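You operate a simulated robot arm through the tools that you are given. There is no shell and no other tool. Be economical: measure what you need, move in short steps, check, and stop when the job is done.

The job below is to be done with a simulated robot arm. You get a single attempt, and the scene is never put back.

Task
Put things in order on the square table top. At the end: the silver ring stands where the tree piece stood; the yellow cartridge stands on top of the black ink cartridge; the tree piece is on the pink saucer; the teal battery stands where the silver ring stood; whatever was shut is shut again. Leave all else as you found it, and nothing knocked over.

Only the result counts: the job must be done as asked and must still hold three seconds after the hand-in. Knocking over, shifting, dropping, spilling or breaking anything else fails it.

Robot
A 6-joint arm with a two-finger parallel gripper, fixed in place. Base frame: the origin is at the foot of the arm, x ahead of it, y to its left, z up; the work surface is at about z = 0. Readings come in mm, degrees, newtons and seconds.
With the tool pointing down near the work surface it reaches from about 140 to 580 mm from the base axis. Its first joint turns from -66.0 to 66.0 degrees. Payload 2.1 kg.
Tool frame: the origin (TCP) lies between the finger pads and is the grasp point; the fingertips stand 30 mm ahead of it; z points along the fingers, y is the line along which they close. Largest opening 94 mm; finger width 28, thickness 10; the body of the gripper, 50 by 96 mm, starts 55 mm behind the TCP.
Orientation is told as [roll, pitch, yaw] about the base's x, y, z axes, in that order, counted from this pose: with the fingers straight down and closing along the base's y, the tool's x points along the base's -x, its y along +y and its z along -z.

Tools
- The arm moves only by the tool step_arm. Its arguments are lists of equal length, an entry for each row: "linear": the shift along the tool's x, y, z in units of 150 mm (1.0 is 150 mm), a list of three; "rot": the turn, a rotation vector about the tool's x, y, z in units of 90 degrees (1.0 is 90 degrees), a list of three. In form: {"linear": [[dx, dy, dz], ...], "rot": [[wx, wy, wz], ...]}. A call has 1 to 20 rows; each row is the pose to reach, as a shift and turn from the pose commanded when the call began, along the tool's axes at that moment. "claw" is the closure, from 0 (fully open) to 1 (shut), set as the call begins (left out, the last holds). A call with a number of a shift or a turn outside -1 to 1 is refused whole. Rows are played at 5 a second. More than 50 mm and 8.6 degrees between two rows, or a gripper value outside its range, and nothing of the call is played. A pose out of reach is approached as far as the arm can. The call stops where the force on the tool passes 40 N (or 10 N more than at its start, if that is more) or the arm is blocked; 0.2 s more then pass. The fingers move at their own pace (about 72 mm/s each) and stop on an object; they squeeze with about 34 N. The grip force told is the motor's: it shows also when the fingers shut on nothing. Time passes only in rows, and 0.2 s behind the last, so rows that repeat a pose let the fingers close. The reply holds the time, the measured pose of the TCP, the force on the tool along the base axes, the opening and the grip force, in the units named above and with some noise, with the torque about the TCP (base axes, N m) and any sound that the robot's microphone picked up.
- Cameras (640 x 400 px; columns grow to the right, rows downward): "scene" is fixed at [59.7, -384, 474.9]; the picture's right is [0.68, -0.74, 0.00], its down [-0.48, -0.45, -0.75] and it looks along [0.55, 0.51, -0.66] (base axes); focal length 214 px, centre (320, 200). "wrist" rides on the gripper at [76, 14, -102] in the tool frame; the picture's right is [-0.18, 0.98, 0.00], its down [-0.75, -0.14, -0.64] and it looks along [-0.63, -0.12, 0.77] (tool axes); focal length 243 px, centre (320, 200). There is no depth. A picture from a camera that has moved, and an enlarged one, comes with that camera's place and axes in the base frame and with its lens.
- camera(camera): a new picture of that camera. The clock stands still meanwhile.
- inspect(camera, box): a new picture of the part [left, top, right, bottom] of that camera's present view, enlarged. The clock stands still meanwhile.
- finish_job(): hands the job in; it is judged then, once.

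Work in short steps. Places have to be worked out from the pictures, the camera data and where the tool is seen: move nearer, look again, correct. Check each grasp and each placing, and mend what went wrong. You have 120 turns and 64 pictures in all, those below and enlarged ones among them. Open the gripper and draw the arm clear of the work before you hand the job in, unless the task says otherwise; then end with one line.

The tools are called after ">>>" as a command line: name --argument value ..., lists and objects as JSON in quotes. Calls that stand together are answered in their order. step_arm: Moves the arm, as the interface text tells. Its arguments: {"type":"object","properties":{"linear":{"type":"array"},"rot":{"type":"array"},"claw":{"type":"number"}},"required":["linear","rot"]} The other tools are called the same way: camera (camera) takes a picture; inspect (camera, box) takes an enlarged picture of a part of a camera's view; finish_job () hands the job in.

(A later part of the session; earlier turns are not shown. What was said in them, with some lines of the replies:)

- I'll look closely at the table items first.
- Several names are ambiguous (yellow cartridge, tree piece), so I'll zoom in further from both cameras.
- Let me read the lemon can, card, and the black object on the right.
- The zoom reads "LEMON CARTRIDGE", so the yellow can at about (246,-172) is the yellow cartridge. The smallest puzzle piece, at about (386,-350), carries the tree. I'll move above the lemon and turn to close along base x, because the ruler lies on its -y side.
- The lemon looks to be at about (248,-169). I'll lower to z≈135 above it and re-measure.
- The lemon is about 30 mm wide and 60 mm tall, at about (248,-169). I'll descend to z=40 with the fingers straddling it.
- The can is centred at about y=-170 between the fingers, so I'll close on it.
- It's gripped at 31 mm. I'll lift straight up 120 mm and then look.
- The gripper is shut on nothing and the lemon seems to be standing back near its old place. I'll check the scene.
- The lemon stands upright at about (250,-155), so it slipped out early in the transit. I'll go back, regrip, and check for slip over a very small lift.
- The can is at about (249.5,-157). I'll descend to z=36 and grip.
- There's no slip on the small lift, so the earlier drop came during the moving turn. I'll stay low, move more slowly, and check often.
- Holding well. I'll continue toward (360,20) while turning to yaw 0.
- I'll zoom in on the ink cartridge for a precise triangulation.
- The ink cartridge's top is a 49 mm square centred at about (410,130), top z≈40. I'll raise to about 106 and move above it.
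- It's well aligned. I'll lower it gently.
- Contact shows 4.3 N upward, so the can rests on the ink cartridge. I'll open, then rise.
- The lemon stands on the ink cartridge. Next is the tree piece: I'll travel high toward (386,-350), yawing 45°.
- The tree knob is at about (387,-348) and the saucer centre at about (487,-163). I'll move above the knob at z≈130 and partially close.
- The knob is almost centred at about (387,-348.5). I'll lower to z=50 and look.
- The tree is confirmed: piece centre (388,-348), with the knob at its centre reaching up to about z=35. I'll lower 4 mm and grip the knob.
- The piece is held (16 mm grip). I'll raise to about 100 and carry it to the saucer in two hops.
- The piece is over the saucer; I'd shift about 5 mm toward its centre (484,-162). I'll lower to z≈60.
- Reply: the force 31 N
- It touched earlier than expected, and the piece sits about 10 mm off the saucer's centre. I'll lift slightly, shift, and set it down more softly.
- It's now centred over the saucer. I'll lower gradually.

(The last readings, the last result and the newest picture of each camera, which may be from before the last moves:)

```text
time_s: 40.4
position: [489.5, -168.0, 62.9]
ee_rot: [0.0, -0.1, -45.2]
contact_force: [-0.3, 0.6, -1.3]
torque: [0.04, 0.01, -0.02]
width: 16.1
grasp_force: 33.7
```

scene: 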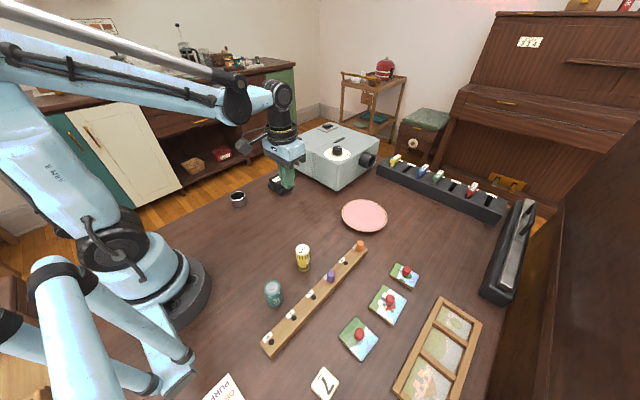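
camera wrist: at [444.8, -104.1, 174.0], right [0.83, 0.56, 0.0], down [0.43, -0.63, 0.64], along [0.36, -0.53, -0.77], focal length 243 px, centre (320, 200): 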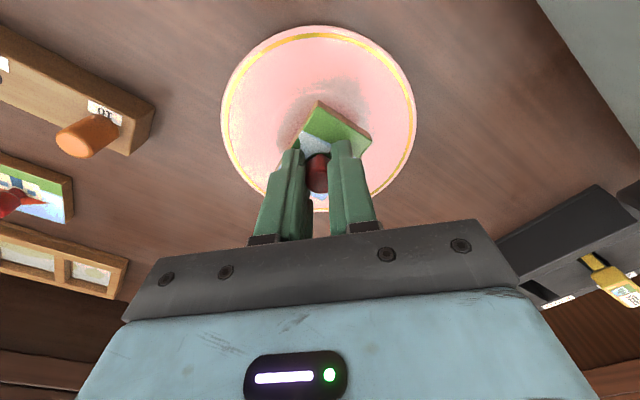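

No contact yet; I'll go a few mm lower.

>>> step_arm --linear '[[0, 0, 0.012], [0, 0, 0.024]]' --rot '[[0, 0, 0], [0, 0, 0]]'

```text
time_s: 41.0
position: [490.8, -167.7, 59.7]
ee_rot: [0.0, -0.1, -45.1]
contact_force: [-1.0, 0.4, 0.3]
torque: [-0.04, -0.02, -0.02]
width: 16.0
grasp_force: 33.7
```

>>> step_arm --linear '[[0, 0, 0.01], [0, 0, 0.02]]' --rot '[[0, 0, 0], [0, 0, 0]]'

>>> inspect --camera "scene" --box '[330, 180, 400, 240]'

```text
time_s: 41.6
position: [490.6, -168.8, 58.6]
ee_rot: [0.0, -0.2, -45.1]
contact_force: [0.6, 0.1, 13.0]
torque: [0.01, 0.04, -0.01]
width: 16.1
grasp_force: 34.1
stopped in row 2: the force on the tool passed its limit (the readings are from after the stop); the commanded pose is now the measured one
```

```text
6.67 times, centred on (365, 210) of scene
camera zoom: at [59.7, -384.0, 474.9], right [0.68, -0.74, 0.0], down [-0.48, -0.45, -0.75], along [0.55, 0.51, -0.66], focal length 1430 px, centre (20, 133)
```

zoom: 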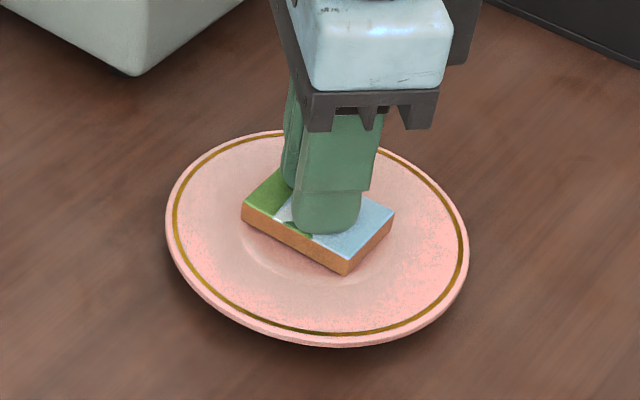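

It's seated on the saucer. I'll release and rise.

>>> step_arm --linear '[[0, 0, 0], [0, 0, 0], [0, 0, 0]]' --rot '[[0, 0, 0], [0, 0, 0], [0, 0, 0]]' --claw 0.5

>>> step_arm --linear '[[0, 0, -0.1], [0, 0, -0.3], [0, 0, -0.6], [0, 0, -0.9]]' --rot '[[0, 0, 0], [0, 0, 0], [0, 0, 0], [0, 0, 0]]'

>>> camera --camera "scene"

```text
time_s: 42.4
position: [488.4, -168.1, 58.2]
ee_rot: [0.0, -0.2, -45.1]
contact_force: [-1.2, -0.5, 19.6]
torque: [-0.02, -0.01, 0.04]
width: 42.2
grasp_force: 0.0
```

```text
time_s: 43.4
position: [489.0, -167.2, 193.5]
ee_rot: [0.0, -0.1, -45.2]
contact_force: [0.6, 0.4, 0.1]
torque: [0.04, -0.04, 0.0]
width: 47.0
grasp_force: 0.0
```

```text
21 pictures are left
```

scene: 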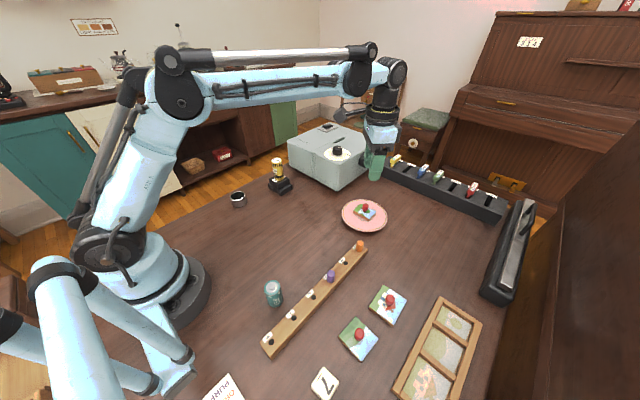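

The tree piece sits on the saucer. Now I'll go to the ring at about (274,171), travelling high with the gripper open.

>>> step_arm --linear '[[0.29, 0.063, 0], [0.58, 0.127, 0], [0.87, 0.19, 0]]' --rot '[[0, 0, 0], [0, 0, 0], [0, 0, 0]]' --claw 0

>>> step_arm --linear '[[0.29, 0.063, 0], [0.58, 0.127, 0], [0.87, 0.19, 0]]' --rot '[[0, 0, 0], [0, 0, 0], [0, 0, 0]]'

>>> step_arm --linear '[[0.145, 0.032, 0], [0.29, 0.063, 0], [0.435, 0.095, 0], [0.58, 0.127, 0], [0.725, 0.158, 0], [0.87, 0.19, 0]]' --rot '[[0, 0, -0.083], [0, 0, -0.167], [0, 0, -0.25], [0, 0, -0.333], [0, 0, -0.417], [0, 0, -0.5]]'

>>> camera --camera "wrist"

```text
time_s: 44.2
position: [415.6, -54.3, 192.8]
ee_rot: [0.0, -0.1, -45.2]
contact_force: [-0.1, 0.1, -0.4]
torque: [0.02, 0.01, -0.01]
width: 94.1
grasp_force: 0.1
```

```text
time_s: 45.0
position: [345.4, 57.6, 191.5]
ee_rot: [-0.1, -0.1, -45.1]
contact_force: [0.0, 0.2, -1.6]
torque: [-0.01, 0.0, 0.0]
width: 94.2
grasp_force: 0.0
```

```text
time_s: 46.4
position: [273.0, 170.5, 192.7]
ee_rot: [-0.1, 0.0, 0.0]
contact_force: [0.8, 0.9, -0.2]
torque: [0.03, 0.02, -0.01]
width: 94.3
grasp_force: 0.1
```

```text
20 pictures are left
camera wrist: at [196.5, 184.5, 293.3], right [0.18, 0.98, 0.0], down [0.75, -0.14, 0.64], along [0.63, -0.12, -0.77], focal length 243 px, centre (320, 200)
```

wrist: 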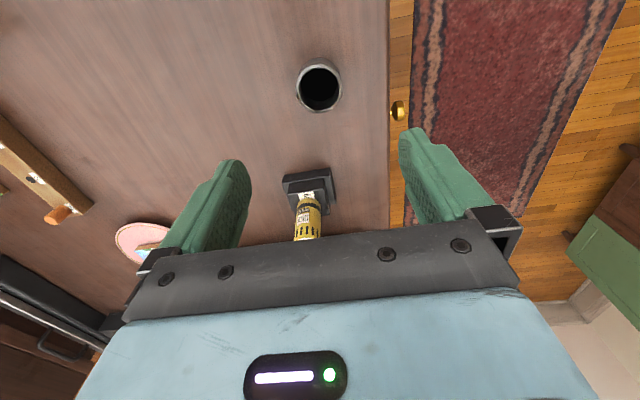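

The ring's centre is at about (266,171), with an outer diameter of ~42 mm. I'll lower to z=110 above it.

>>> step_arm --linear '[[0.02, 0, 0.18], [0.04, 0, 0.36], [0.047, 0, 0.54]]' --rot '[[0, 0, 0], [0, 0, 0], [0, 0, 0]]'

>>> camera --camera "wrist"

```text
time_s: 47.2
position: [265.3, 169.3, 110.6]
ee_rot: [-0.2, 0.0, -0.1]
contact_force: [-0.4, 0.2, 0.2]
torque: [0.02, 0.02, 0.0]
width: 93.8
grasp_force: 0.1
```

```text
19 pictures are left
camera wrist: at [189.5, 183.5, 211.9], right [0.19, 0.98, 0.0], down [0.75, -0.14, 0.64], along [0.63, -0.12, -0.77], focal length 243 px, centre (320, 200)
```

wrist: 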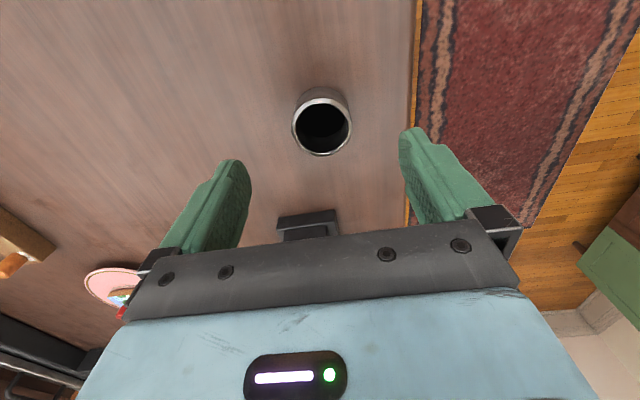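

The ring is centred at (266,170). I'll descend to z=36 and close.

>>> step_arm --linear '[[-0.003, 0.003, 0.18], [-0.003, 0.003, 0.36], [-0.003, 0.003, 0.497]]' --rot '[[0, 0, 0], [0, 0, 0], [0, 0, 0]]'

>>> step_arm --linear '[[0, 0, 0], [0, 0, 0], [0, 0, 0], [0, 0, 0], [0, 0, 0]]' --rot '[[0, 0, 0], [0, 0, 0], [0, 0, 0], [0, 0, 0], [0, 0, 0]]' --claw 1

>>> camera --camera "wrist"

>>> step_arm --linear '[[0, 0, -0.07], [0, 0, -0.14], [0, 0, -0.2]]' --rot '[[0, 0, 0], [0, 0, 0], [0, 0, 0]]'

>>> camera --camera "wrist"

```text
time_s: 48.0
position: [266.3, 168.9, 34.8]
ee_rot: [-0.1, -0.1, -0.1]
contact_force: [0.5, 0.2, 0.8]
torque: [0.01, 0.02, 0.03]
width: 93.8
grasp_force: 0.1
```

```text
time_s: 49.2
position: [266.4, 170.5, 36.6]
ee_rot: [-0.1, 0.0, -0.1]
contact_force: [-7.3, 1.4, 34.2]
torque: [-0.05, 0.04, -0.22]
width: 45.2
grasp_force: 34.2
```

```text
18 pictures are left
camera wrist: at [190.6, 184.5, 137.5], right [0.19, 0.98, 0.0], down [0.75, -0.14, 0.64], along [0.63, -0.12, -0.77], focal length 243 px, centre (320, 200)
```

wrist: 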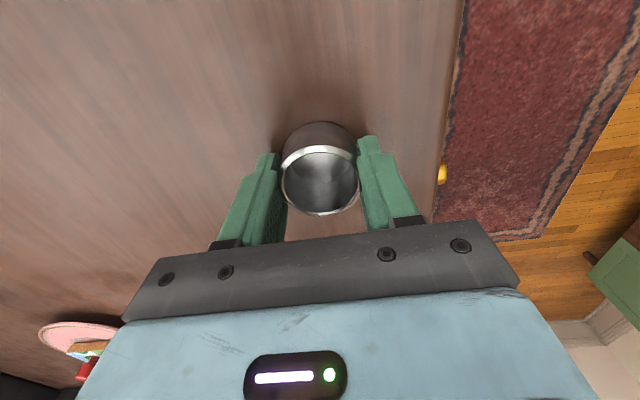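

```text
time_s: 50.0
position: [267.2, 170.0, 66.2]
ee_rot: [-0.1, -0.1, -0.1]
contact_force: [0.9, -0.5, -0.7]
torque: [0.04, 0.0, -0.01]
width: 44.2
grasp_force: 34.8
```

```text
17 pictures are left
camera wrist: at [190.5, 184.2, 167.6], right [0.19, 0.98, 0.0], down [0.75, -0.14, 0.64], along [0.63, -0.12, -0.77], focal length 243 px, centre (320, 200)
```

wrist: 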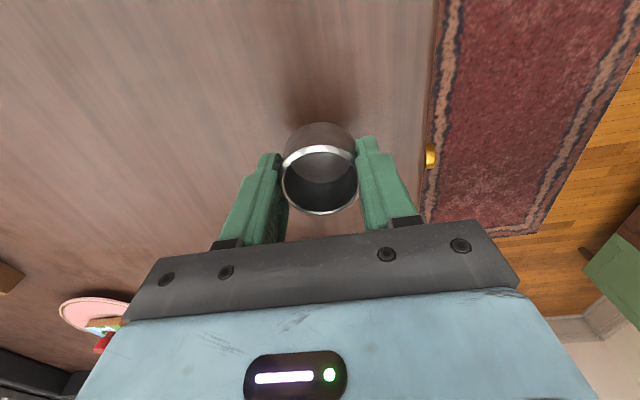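

The ring is lifted, held at 44 mm. I'll raise to z≈110 and carry it slowly at yaw 0 toward (388,-348), hop by hop.

>>> step_arm --linear '[[0, 0, -0.07], [0, 0, -0.14], [0, 0, -0.22], [0, 0, -0.3], [-0.02, -0.086, -0.3], [-0.04, -0.173, -0.3], [-0.06, -0.259, -0.3], [-0.08, -0.345, -0.3], [-0.1, -0.43, -0.3], [-0.12, -0.518, -0.3], [-0.14, -0.604, -0.3], [-0.16, -0.69, -0.3], [-0.18, -0.777, -0.3], [-0.2, -0.863, -0.3]]' --rot '[[0, 0, 0], [0, 0, 0], [0, 0, 0], [0, 0, 0], [0, 0, 0], [0, 0, 0], [0, 0, 0], [0, 0, 0], [0, 0, 0], [0, 0, 0], [0, 0, 0], [0, 0, 0], [0, 0, 0], [0, 0, 0]]'

>>> step_arm --linear '[[-0.02, -0.086, 0], [-0.04, -0.173, 0], [-0.06, -0.259, 0], [-0.08, -0.345, 0], [-0.1, -0.43, 0], [-0.12, -0.518, 0], [-0.14, -0.604, 0], [-0.16, -0.69, 0], [-0.18, -0.777, 0], [-0.2, -0.863, 0]]' --rot '[[0, 0, 0], [0, 0, 0], [0, 0, 0], [0, 0, 0], [0, 0, 0], [0, 0, 0], [0, 0, 0], [0, 0, 0], [0, 0, 0], [0, 0, 0]]'

>>> camera --camera "wrist"

```text
time_s: 53.0
position: [296.4, 41.2, 111.7]
ee_rot: [-0.1, -0.1, -0.1]
contact_force: [0.3, -0.1, -2.1]
torque: [-0.02, -0.05, -0.01]
width: 44.2
grasp_force: 34.4
```

```text
time_s: 55.2
position: [327.8, -88.8, 112.6]
ee_rot: [-0.1, -0.2, -0.1]
contact_force: [0.3, -0.2, -0.4]
torque: [-0.04, 0.0, -0.02]
width: 44.0
grasp_force: 34.1
```

```text
16 pictures are left
camera wrist: at [250.1, -74.2, 213.3], right [0.19, 0.98, 0.0], down [0.75, -0.14, 0.64], along [0.63, -0.12, -0.77], focal length 243 px, centre (320, 200)
```

wrist: 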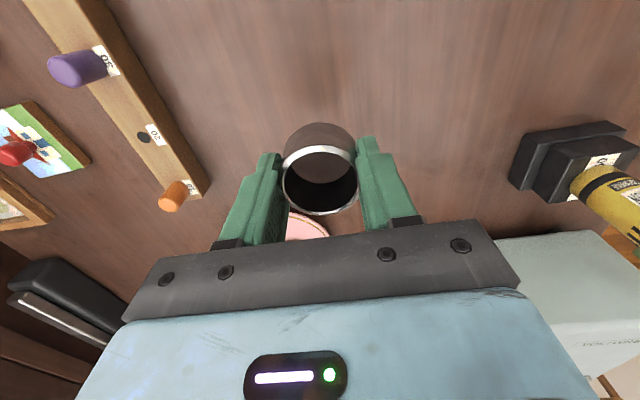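

The ring is steady in the grip. Two more hops.

>>> step_arm --linear '[[-0.02, -0.086, 0], [-0.04, -0.173, 0], [-0.06, -0.259, 0], [-0.08, -0.345, 0], [-0.1, -0.43, 0], [-0.12, -0.518, 0], [-0.14, -0.604, 0], [-0.16, -0.69, 0], [-0.18, -0.777, 0], [-0.2, -0.865, 0]]' --rot '[[0, 0, 0], [0, 0, 0], [0, 0, 0], [0, 0, 0], [0, 0, 0], [0, 0, 0], [0, 0, 0], [0, 0, 0], [0, 0, 0], [0, 0, 0]]'

>>> step_arm --linear '[[-0.02, -0.086, 0], [-0.04, -0.173, 0], [-0.06, -0.259, 0], [-0.08, -0.345, 0], [-0.1, -0.43, 0], [-0.12, -0.518, 0], [-0.14, -0.604, 0], [-0.16, -0.69, 0], [-0.18, -0.777, 0], [-0.203, -0.865, 0]]' --rot '[[0, 0, 0], [0, 0, 0], [0, 0, 0], [0, 0, 0], [0, 0, 0], [0, 0, 0], [0, 0, 0], [0, 0, 0], [0, 0, 0], [0, 0, 0]]'

>>> camera --camera "wrist"

```text
time_s: 57.4
position: [355.4, -218.5, 112.8]
ee_rot: [-0.1, -0.1, 0.0]
contact_force: [0.5, 0.4, -0.7]
torque: [0.0, 0.01, 0.01]
width: 44.1
grasp_force: 33.8
```

```text
time_s: 59.6
position: [386.4, -350.0, 112.9]
ee_rot: [-0.2, -0.1, -0.1]
contact_force: [1.2, 0.0, -0.6]
torque: [0.02, 0.0, -0.01]
width: 43.9
grasp_force: 33.6
```

```text
15 pictures are left
camera wrist: at [309.9, -334.0, 213.6], right [0.19, 0.98, 0.0], down [0.75, -0.14, 0.64], along [0.63, -0.12, -0.77], focal length 243 px, centre (320, 200)
```

wrist: 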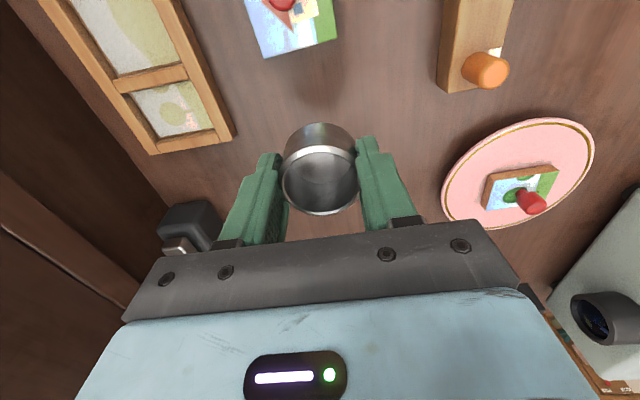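

Clear of the tray (y<-424) and the house piece (x<340). I'll lower to z≈42.

>>> step_arm --linear '[[-0.01, 0.01, 0.1], [-0.01, 0.01, 0.22], [-0.01, 0.01, 0.34], [-0.01, 0.01, 0.43], [-0.01, 0.01, 0.475]]' --rot '[[0, 0, 0], [0, 0, 0], [0, 0, 0], [0, 0, 0], [0, 0, 0]]'

>>> step_arm --linear '[[0, 0, 0.012], [0, 0, 0.024]]' --rot '[[0, 0, 0], [0, 0, 0]]'

```text
time_s: 60.8
position: [389.0, -346.3, 41.0]
ee_rot: [-0.1, -0.1, -0.1]
contact_force: [-0.6, 0.2, -0.1]
torque: [-0.01, 0.02, -0.03]
width: 44.1
grasp_force: 33.7
```

```text
time_s: 61.4
position: [388.5, -347.6, 38.4]
ee_rot: [0.0, -0.1, -0.1]
contact_force: [-0.1, 0.4, -0.8]
torque: [0.0, 0.01, 0.0]
width: 43.9
grasp_force: 33.9
```

>>> step_arm --linear '[[0, 0, 0.008], [0, 0, 0.015]]' --rot '[[0, 0, 0], [0, 0, 0]]'

>>> inspect --camera "scene" --box '[370, 235, 440, 295]'

```text
time_s: 62.0
position: [389.2, -347.0, 36.5]
ee_rot: [-0.1, -0.1, 0.0]
contact_force: [-0.5, 1.3, 28.8]
torque: [0.07, 0.2, -0.03]
width: 44.2
grasp_force: 33.6
```

```text
6.67 times, centred on (405, 265) of scene
camera zoom: at [59.6, -383.9, 475.0], right [0.68, -0.74, 0.0], down [-0.48, -0.45, -0.75], along [0.55, 0.51, -0.66], focal length 1430 px, centre (-247, -233)
```

zoom: 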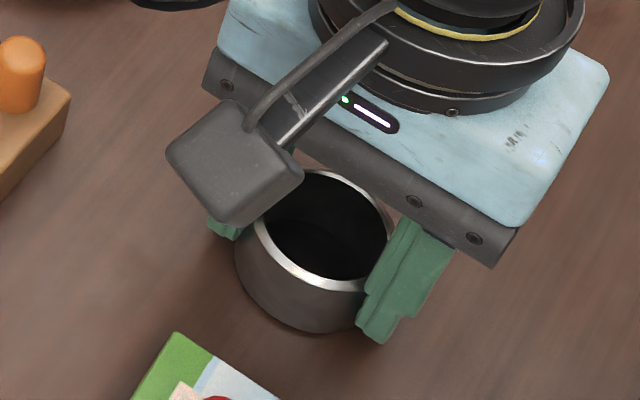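

The ring is in contact with the table (29 N). I'll open partway, then rise.

>>> step_arm --linear '[[0, 0, 0], [0, 0, 0], [0, 0, 0]]' --rot '[[0, 0, 0], [0, 0, 0], [0, 0, 0]]' --claw 0.28

>>> step_arm --linear '[[0, 0, -0.1], [0, 0, -0.3], [0, 0, -0.6], [0, 0, -0.9]]' --rot '[[0, 0, 0], [0, 0, 0], [0, 0, 0], [0, 0, 0]]'

>>> camera --camera "wrist"

```text
time_s: 62.8
position: [389.5, -347.2, 35.3]
ee_rot: [-0.1, -0.1, -0.1]
contact_force: [-0.3, -0.6, -1.2]
torque: [0.04, -0.01, 0.01]
width: 67.9
grasp_force: 0.1
```

```text
time_s: 63.8
position: [389.0, -347.4, 171.5]
ee_rot: [0.0, -0.1, -0.1]
contact_force: [0.0, 0.5, -0.8]
torque: [0.04, -0.03, -0.01]
width: 67.8
grasp_force: 0.0
```

```text
13 pictures are left
camera wrist: at [311.8, -332.5, 273.2], right [0.19, 0.98, 0.0], down [0.75, -0.14, 0.64], along [0.63, -0.12, -0.77], focal length 243 px, centre (320, 200)
```

wrist: 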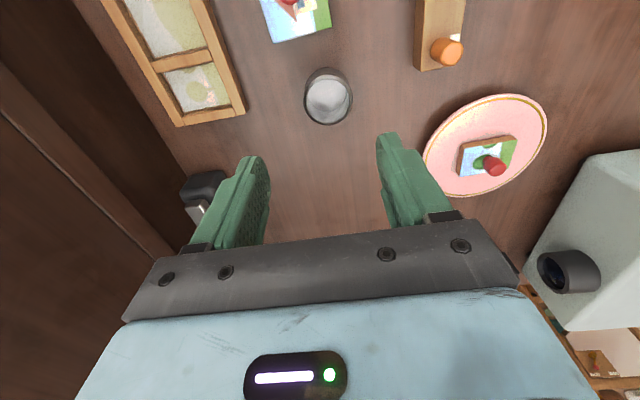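

The ring looks slightly toward +y (~8 mm) from the target. I'll zoom in to confirm.

>>> inspect --camera "wrist" --box '[270, 50, 390, 145]'

```text
4.21 times, centred on (330, 98) of wrist
camera zoom: at [311.8, -332.5, 273.2], right [0.19, 0.98, 0.0], down [0.75, -0.14, 0.64], along [0.63, -0.12, -0.77], focal length 1022 px, centre (278, 632)
```

zoom: 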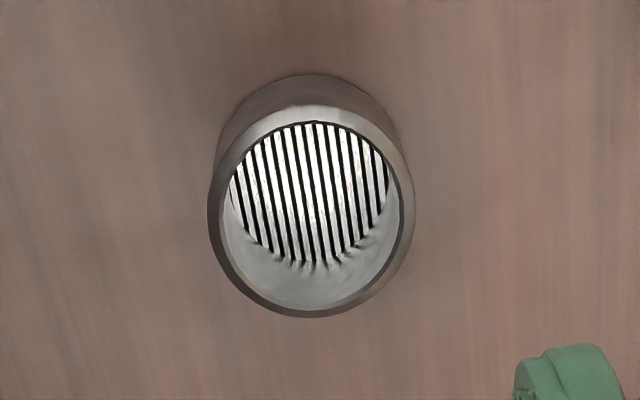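

The ring is confirmed at about (388,-339), ~8 mm off after release. I'll go back down over it with the gripper wide open, close gently to re-centre it at y≈-348, and release without downward pressure.

>>> step_arm --linear '[[0, -0.004, 0.2], [0, -0.004, 0.45], [0, -0.004, 0.7], [0, -0.004, 0.885]]' --rot '[[0, 0, 0], [0, 0, 0], [0, 0, 0], [0, 0, 0]]' --claw 0

>>> step_arm --linear '[[0, 0, 0], [0, 0, 0], [0, 0, 0], [0, 0, 0], [0, 0, 0]]' --rot '[[0, 0, 0], [0, 0, 0], [0, 0, 0], [0, 0, 0], [0, 0, 0]]' --claw 0.54

>>> camera --camera "wrist"

```text
time_s: 64.8
position: [387.4, -347.4, 38.7]
ee_rot: [-0.1, -0.1, -0.1]
contact_force: [-0.4, 0.1, 0.1]
torque: [-0.02, 0.03, -0.01]
width: 93.9
grasp_force: 0.0
```

```text
time_s: 66.0
position: [389.2, -348.6, 36.7]
ee_rot: [-0.1, 0.0, -0.1]
contact_force: [0.0, -0.2, -0.5]
torque: [0.0, 0.04, -0.01]
width: 44.0
grasp_force: 31.8
```

```text
11 pictures are left
camera wrist: at [311.0, -333.8, 138.9], right [0.19, 0.98, 0.0], down [0.75, -0.14, 0.64], along [0.63, -0.12, -0.77], focal length 243 px, centre (320, 200)
```

wrist: 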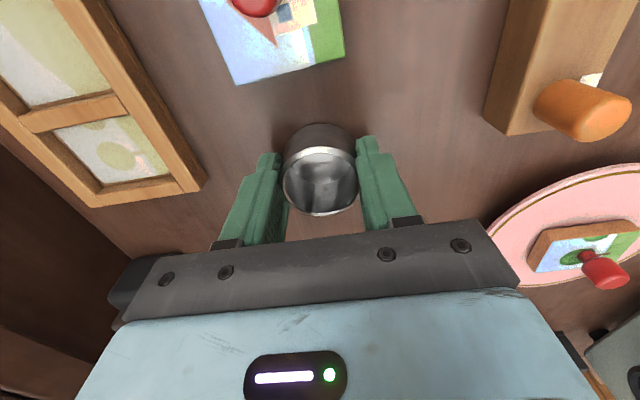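

It's re-centred with no vertical load. I'll open and rise.

>>> step_arm --linear '[[0, 0, 0], [0, 0, 0], [0, 0, 0]]' --rot '[[0, 0, 0], [0, 0, 0], [0, 0, 0]]' --claw 0.1

>>> step_arm --linear '[[0, 0, -0.1], [0, 0, -0.3], [0, 0, -0.6], [0, 0, -0.9]]' --rot '[[0, 0, 0], [0, 0, 0], [0, 0, 0], [0, 0, 0]]'

>>> camera --camera "wrist"

```text
time_s: 66.8
position: [388.0, -347.9, 37.7]
ee_rot: [-0.1, -0.1, -0.1]
contact_force: [0.0, -0.2, -0.1]
torque: [0.02, 0.01, 0.02]
width: 84.5
grasp_force: 0.1
```

```text
time_s: 67.8
position: [388.4, -345.5, 172.6]
ee_rot: [-0.1, 0.0, 0.0]
contact_force: [-0.7, -0.9, -0.6]
torque: [0.01, 0.0, 0.0]
width: 84.7
grasp_force: 0.1
```

```text
10 pictures are left
camera wrist: at [311.3, -332.1, 274.0], right [0.19, 0.98, 0.0], down [0.75, -0.14, 0.64], along [0.63, -0.12, -0.77], focal length 243 px, centre (320, 200)
```

wrist: 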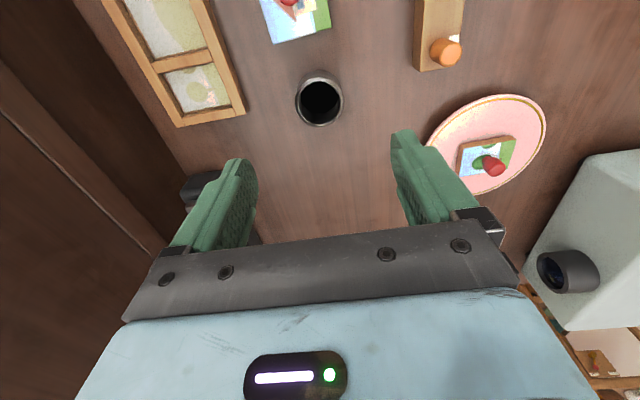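

The ring is now right on the tree's former spot. Next is the battery at about (146,-171): I'll travel there, turning to close along x.

>>> step_arm --linear '[[0.2, 0.145, 0], [0.4, 0.29, 0], [0.6, 0.435, 0], [0.8, 0.58, 0]]' --rot '[[0, 0, 0], [0, 0, 0], [0, 0, 0], [0, 0, 0]]' --claw 0

>>> step_arm --linear '[[0.068, 0.049, 0], [0.135, 0.097, 0], [0.2, 0.146, 0], [0.27, 0.194, 0], [0.338, 0.243, 0], [0.405, 0.29, 0], [0.473, 0.34, 0], [0.54, 0.389, 0], [0.608, 0.437, 0], [0.675, 0.486, 0], [0.743, 0.534, 0], [0.81, 0.583, 0]]' --rot '[[0, 0, 0.0833], [0, 0, 0.1667], [0, 0, 0.25], [0, 0, 0.3333], [0, 0, 0.4167], [0, 0, 0.5], [0, 0, 0.5833], [0, 0, 0.6667], [0, 0, 0.75], [0, 0, 0.8333], [0, 0, 0.9167], [0, 0, 1.0]]'

>>> camera --camera "wrist"

```text
time_s: 68.8
position: [267.8, -260.6, 171.8]
ee_rot: [-0.1, -0.1, -0.1]
contact_force: [0.6, -0.1, 0.1]
torque: [-0.01, 0.01, 0.01]
width: 93.9
grasp_force: 0.0
```

```text
time_s: 71.4
position: [146.4, -172.0, 172.3]
ee_rot: [0.1, -0.1, -90.2]
contact_force: [0.7, -0.7, 0.2]
torque: [0.02, -0.02, 0.04]
width: 94.0
grasp_force: 0.1
```

```text
9 pictures are left
camera wrist: at [160.7, -96.8, 273.6], right [0.98, -0.19, 0.0], down [-0.15, -0.75, 0.64], along [-0.12, -0.63, -0.77], focal length 243 px, centre (320, 200)
```

wrist: 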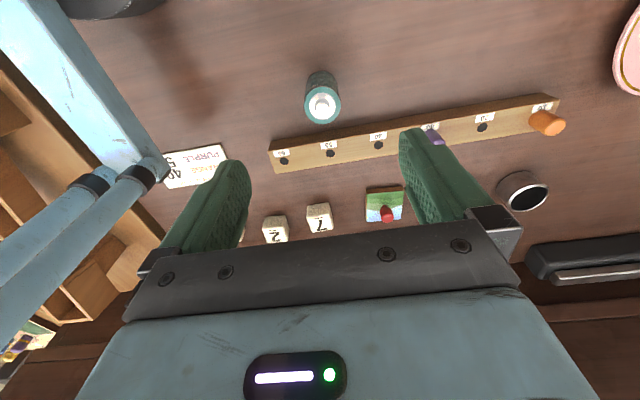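

The battery is at about (150,-170.5). I'll descend around it to z≈36.

>>> step_arm --linear '[[0.01, 0.024, 0.2], [0.01, 0.024, 0.45], [0.01, 0.024, 0.7], [0.01, 0.024, 0.9]]' --rot '[[0, 0, 0], [0, 0, 0], [0, 0, 0], [0, 0, 0]]'

>>> step_arm --linear '[[0, 0, 0], [0, 0, 0], [0, 0, 0], [0, 0, 0], [0, 0, 0], [0, 0, 0]]' --rot '[[0, 0, 0], [0, 0, 0], [0, 0, 0], [0, 0, 0], [0, 0, 0], [0, 0, 0]]' --claw 1

>>> step_arm --linear '[[0, 0, -0.05], [0, 0, -0.1], [0, 0, -0.15], [0, 0, -0.2], [0, 0, -0.2]]' --rot '[[0, 0, 0], [0, 0, 0], [0, 0, 0], [0, 0, 0], [0, 0, 0]]'

>>> camera --camera "wrist"

```text
time_s: 72.4
position: [151.5, -170.7, 36.5]
ee_rot: [0.2, -0.2, -90.1]
contact_force: [0.0, 1.0, -0.1]
torque: [-0.02, 0.03, 0.01]
width: 94.2
grasp_force: 0.0
```

```text
time_s: 73.8
position: [150.4, -170.8, 36.8]
ee_rot: [0.1, -0.1, -90.1]
contact_force: [-1.1, 0.7, 0.2]
torque: [0.05, 0.06, -0.02]
width: 32.3
grasp_force: 34.3
```

```text
time_s: 75.0
position: [151.8, -171.7, 66.6]
ee_rot: [0.1, 0.0, -90.2]
contact_force: [-0.4, -0.5, -1.4]
torque: [0.0, -0.02, 0.01]
width: 32.2
grasp_force: 34.2
```

```text
8 pictures are left
camera wrist: at [164.6, -95.0, 168.3], right [0.98, -0.19, 0.0], down [-0.14, -0.75, 0.64], along [-0.12, -0.63, -0.77], focal length 243 px, centre (320, 200)
```

wrist: 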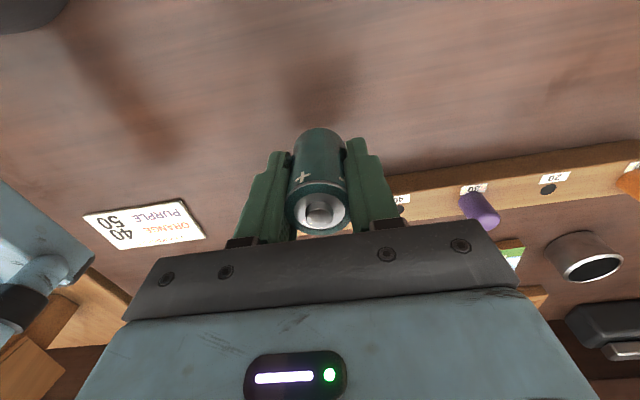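

The battery is held at 32 mm. I'll carry it low and slowly across the empty table toward (266,171).

>>> step_arm --linear '[[0.075, 0.025, 0], [0.15, 0.05, 0], [0.225, 0.075, 0], [0.3, 0.1, 0], [0.375, 0.125, 0], [0.45, 0.15, 0], [0.525, 0.175, 0], [0.6, 0.2, 0], [0.675, 0.225, 0], [0.75, 0.25, 0], [0.825, 0.275, 0], [0.9, 0.3, 0]]' --rot '[[0, 0, 0], [0, 0, 0], [0, 0, 0], [0, 0, 0], [0, 0, 0], [0, 0, 0], [0, 0, 0], [0, 0, 0], [0, 0, 0], [0, 0, 0], [0, 0, 0], [0, 0, 0]]'

>>> step_arm --linear '[[0.05, 0.0167, 0], [0.1, 0.033, 0], [0.15, 0.05, 0], [0.2, 0.067, 0], [0.25, 0.083, 0], [0.3, 0.1, 0], [0.35, 0.117, 0], [0.4, 0.133, 0], [0.45, 0.15, 0], [0.5, 0.167, 0], [0.55, 0.183, 0], [0.6, 0.2, 0], [0.65, 0.217, 0], [0.7, 0.233, 0], [0.75, 0.25, 0], [0.8, 0.267, 0], [0.85, 0.283, 0], [0.9, 0.3, 0]]' --rot '[[0, 0, -0.0556], [0, 0, -0.111], [0, 0, -0.167], [0, 0, -0.222], [0, 0, -0.278], [0, 0, -0.333], [0, 0, -0.389], [0, 0, -0.444], [0, 0, -0.5], [0, 0, -0.556], [0, 0, -0.611], [0, 0, -0.667], [0, 0, -0.722], [0, 0, -0.778], [0, 0, -0.833], [0, 0, -0.889], [0, 0, -0.944], [0, 0, -1.0]]'

```text
time_s: 77.6
position: [196.2, -36.1, 67.1]
ee_rot: [0.1, -0.2, -90.1]
contact_force: [-0.6, -0.9, -1.4]
torque: [0.03, 0.0, 0.02]
width: 31.5
grasp_force: 33.4
```

```text
time_s: 81.4
position: [241.2, 98.0, 66.8]
ee_rot: [-0.1, -0.1, 0.0]
contact_force: [0.3, -0.3, -1.0]
torque: [0.0, 0.01, 0.02]
width: 31.6
grasp_force: 34.0
```

Still held. I'll make the final hop to (266.5,171) and start lowering.

>>> step_arm --linear '[[-0.028, 0.08, 0], [-0.056, 0.16, 0], [-0.085, 0.243, 0], [-0.113, 0.325, 0], [-0.141, 0.406, 0], [-0.169, 0.487, 0], [-0.169, 0.487, 0.07], [-0.169, 0.487, 0.14], [-0.169, 0.487, 0.175]]' --rot '[[0, 0, 0], [0, 0, 0], [0, 0, 0], [0, 0, 0], [0, 0, 0], [0, 0, 0], [0, 0, 0], [0, 0, 0], [0, 0, 0]]'

>>> camera --camera "wrist"

```text
time_s: 83.4
position: [268.5, 171.6, 40.5]
ee_rot: [-0.1, -0.2, -0.1]
contact_force: [0.4, -0.6, 22.5]
torque: [-0.13, 0.02, 0.04]
width: 32.0
grasp_force: 34.1
```

```text
7 pictures are left
camera wrist: at [190.1, 186.3, 141.8], right [0.19, 0.98, 0.0], down [0.75, -0.14, 0.64], along [0.63, -0.12, -0.77], focal length 243 px, centre (320, 200)
```

wrist: 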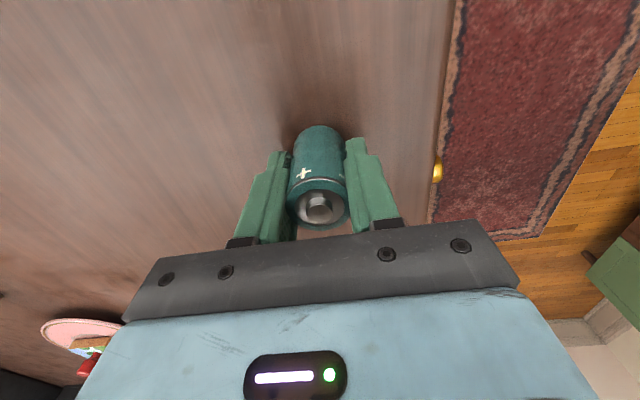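

Contact is 22 N and the base is at about (266,171). I'll ease up half a millimetre, then release and rise.

>>> step_arm --linear '[[0, 0, -0.004], [0, 0, -0.004]]' --rot '[[0, 0, 0], [0, 0, 0]]'

>>> step_arm --linear '[[0, 0, 0], [0, 0, 0], [0, 0, 0], [0, 0, 0]]' --rot '[[0, 0, 0], [0, 0, 0], [0, 0, 0], [0, 0, 0]]' --claw 0.1

>>> step_arm --linear '[[0, 0, -0.1], [0, 0, -0.3], [0, 0, -0.6], [0, 0, -0.9]]' --rot '[[0, 0, 0], [0, 0, 0], [0, 0, 0], [0, 0, 0]]'

>>> camera --camera "wrist"

>>> camera --camera "scene"

```text
time_s: 84.0
position: [266.9, 171.8, 40.3]
ee_rot: [-0.1, -0.2, 0.0]
contact_force: [-0.1, -0.2, -1.3]
torque: [-0.01, 0.01, -0.03]
width: 32.0
grasp_force: 33.9
```

```text
time_s: 85.0
position: [267.8, 171.5, 40.9]
ee_rot: [-0.2, -0.1, -0.1]
contact_force: [-1.1, -0.5, 0.1]
torque: [0.03, -0.02, 0.01]
width: 84.6
grasp_force: 0.1
```

```text
time_s: 86.0
position: [266.9, 171.1, 175.5]
ee_rot: [-0.2, -0.1, -0.1]
contact_force: [0.5, -0.5, -0.1]
torque: [0.0, 0.02, 0.04]
width: 84.6
grasp_force: 0.1
```

```text
6 pictures are left
camera wrist: at [190.4, 185.2, 277.3], right [0.19, 0.98, 0.0], down [0.75, -0.14, 0.64], along [0.63, -0.12, -0.77], focal length 243 px, centre (320, 200)
```

wrist: 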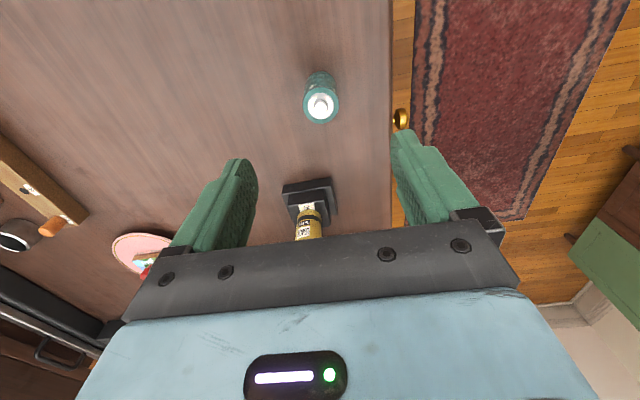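

```text
5 pictures are left
```

scene: 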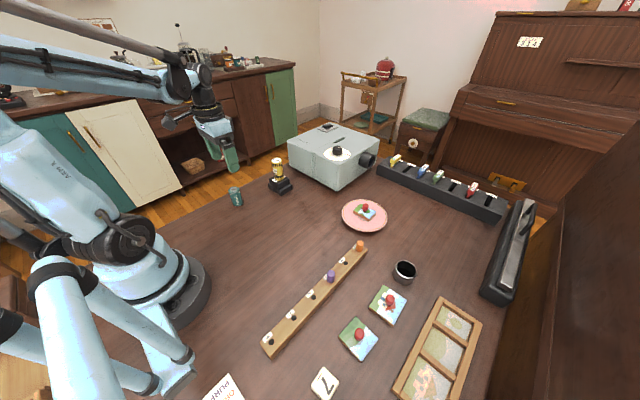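

Everything is in place: the battery is on the ring's spot, the ring on the tree's spot, the lemon on the ink cartridge and the tree on the saucer. I'll draw the arm clear and do a last check.

>>> step_arm --linear '[[0, 0, -0.25], [0, 0, -0.5], [0, 0, -0.75], [0, -0.2, -0.9], [0, -0.45, -0.9], [0, -0.7, -0.9]]' --rot '[[0, 0, 0], [0, 0, 0], [0, 0, 0], [0, 0, 0], [0, 0, 0], [0, 0, 0]]' --claw 0

>>> inspect --camera "scene" --box '[220, 140, 430, 300]'

```text
time_s: 87.4
position: [267.2, 67.6, 311.3]
ee_rot: [-0.2, -0.1, 0.0]
contact_force: [-1.0, 0.7, 0.6]
torque: [0.02, 0.01, -0.01]
width: 94.1
grasp_force: 0.0
```

```text
2.50 times, centred on (325, 220) of scene
camera zoom: at [59.7, -384.0, 474.9], right [0.68, -0.74, 0.0], down [-0.48, -0.45, -0.75], along [0.55, 0.51, -0.66], focal length 536 px, centre (308, 150)
```

zoom: 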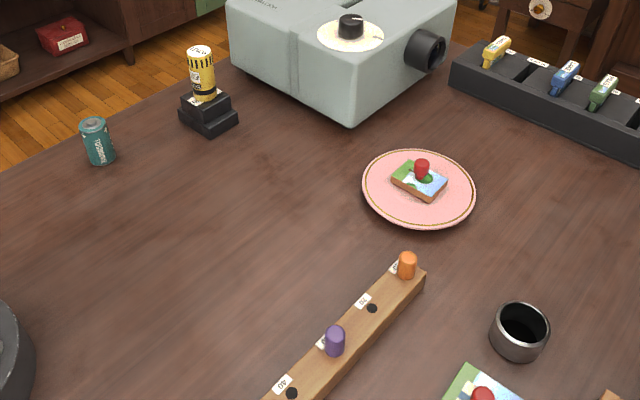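

All items stand as asked, and the arm is clear with the gripper open, so I'm handing in.

>>> finish_job

```text
The job is handed in.
```

I handed the job in with all four items where you asked and standing: the ring on the tree's old spot, the lemon-yellow cartridge on the black ink cartridge, the tree piece on the saucer, and the battery on the ring's old spot. I opened nothing, so nothing needed shutting; the yellow cartridge slipped from the grip once but landed upright, and I saw nothing else shifted in the pictures.
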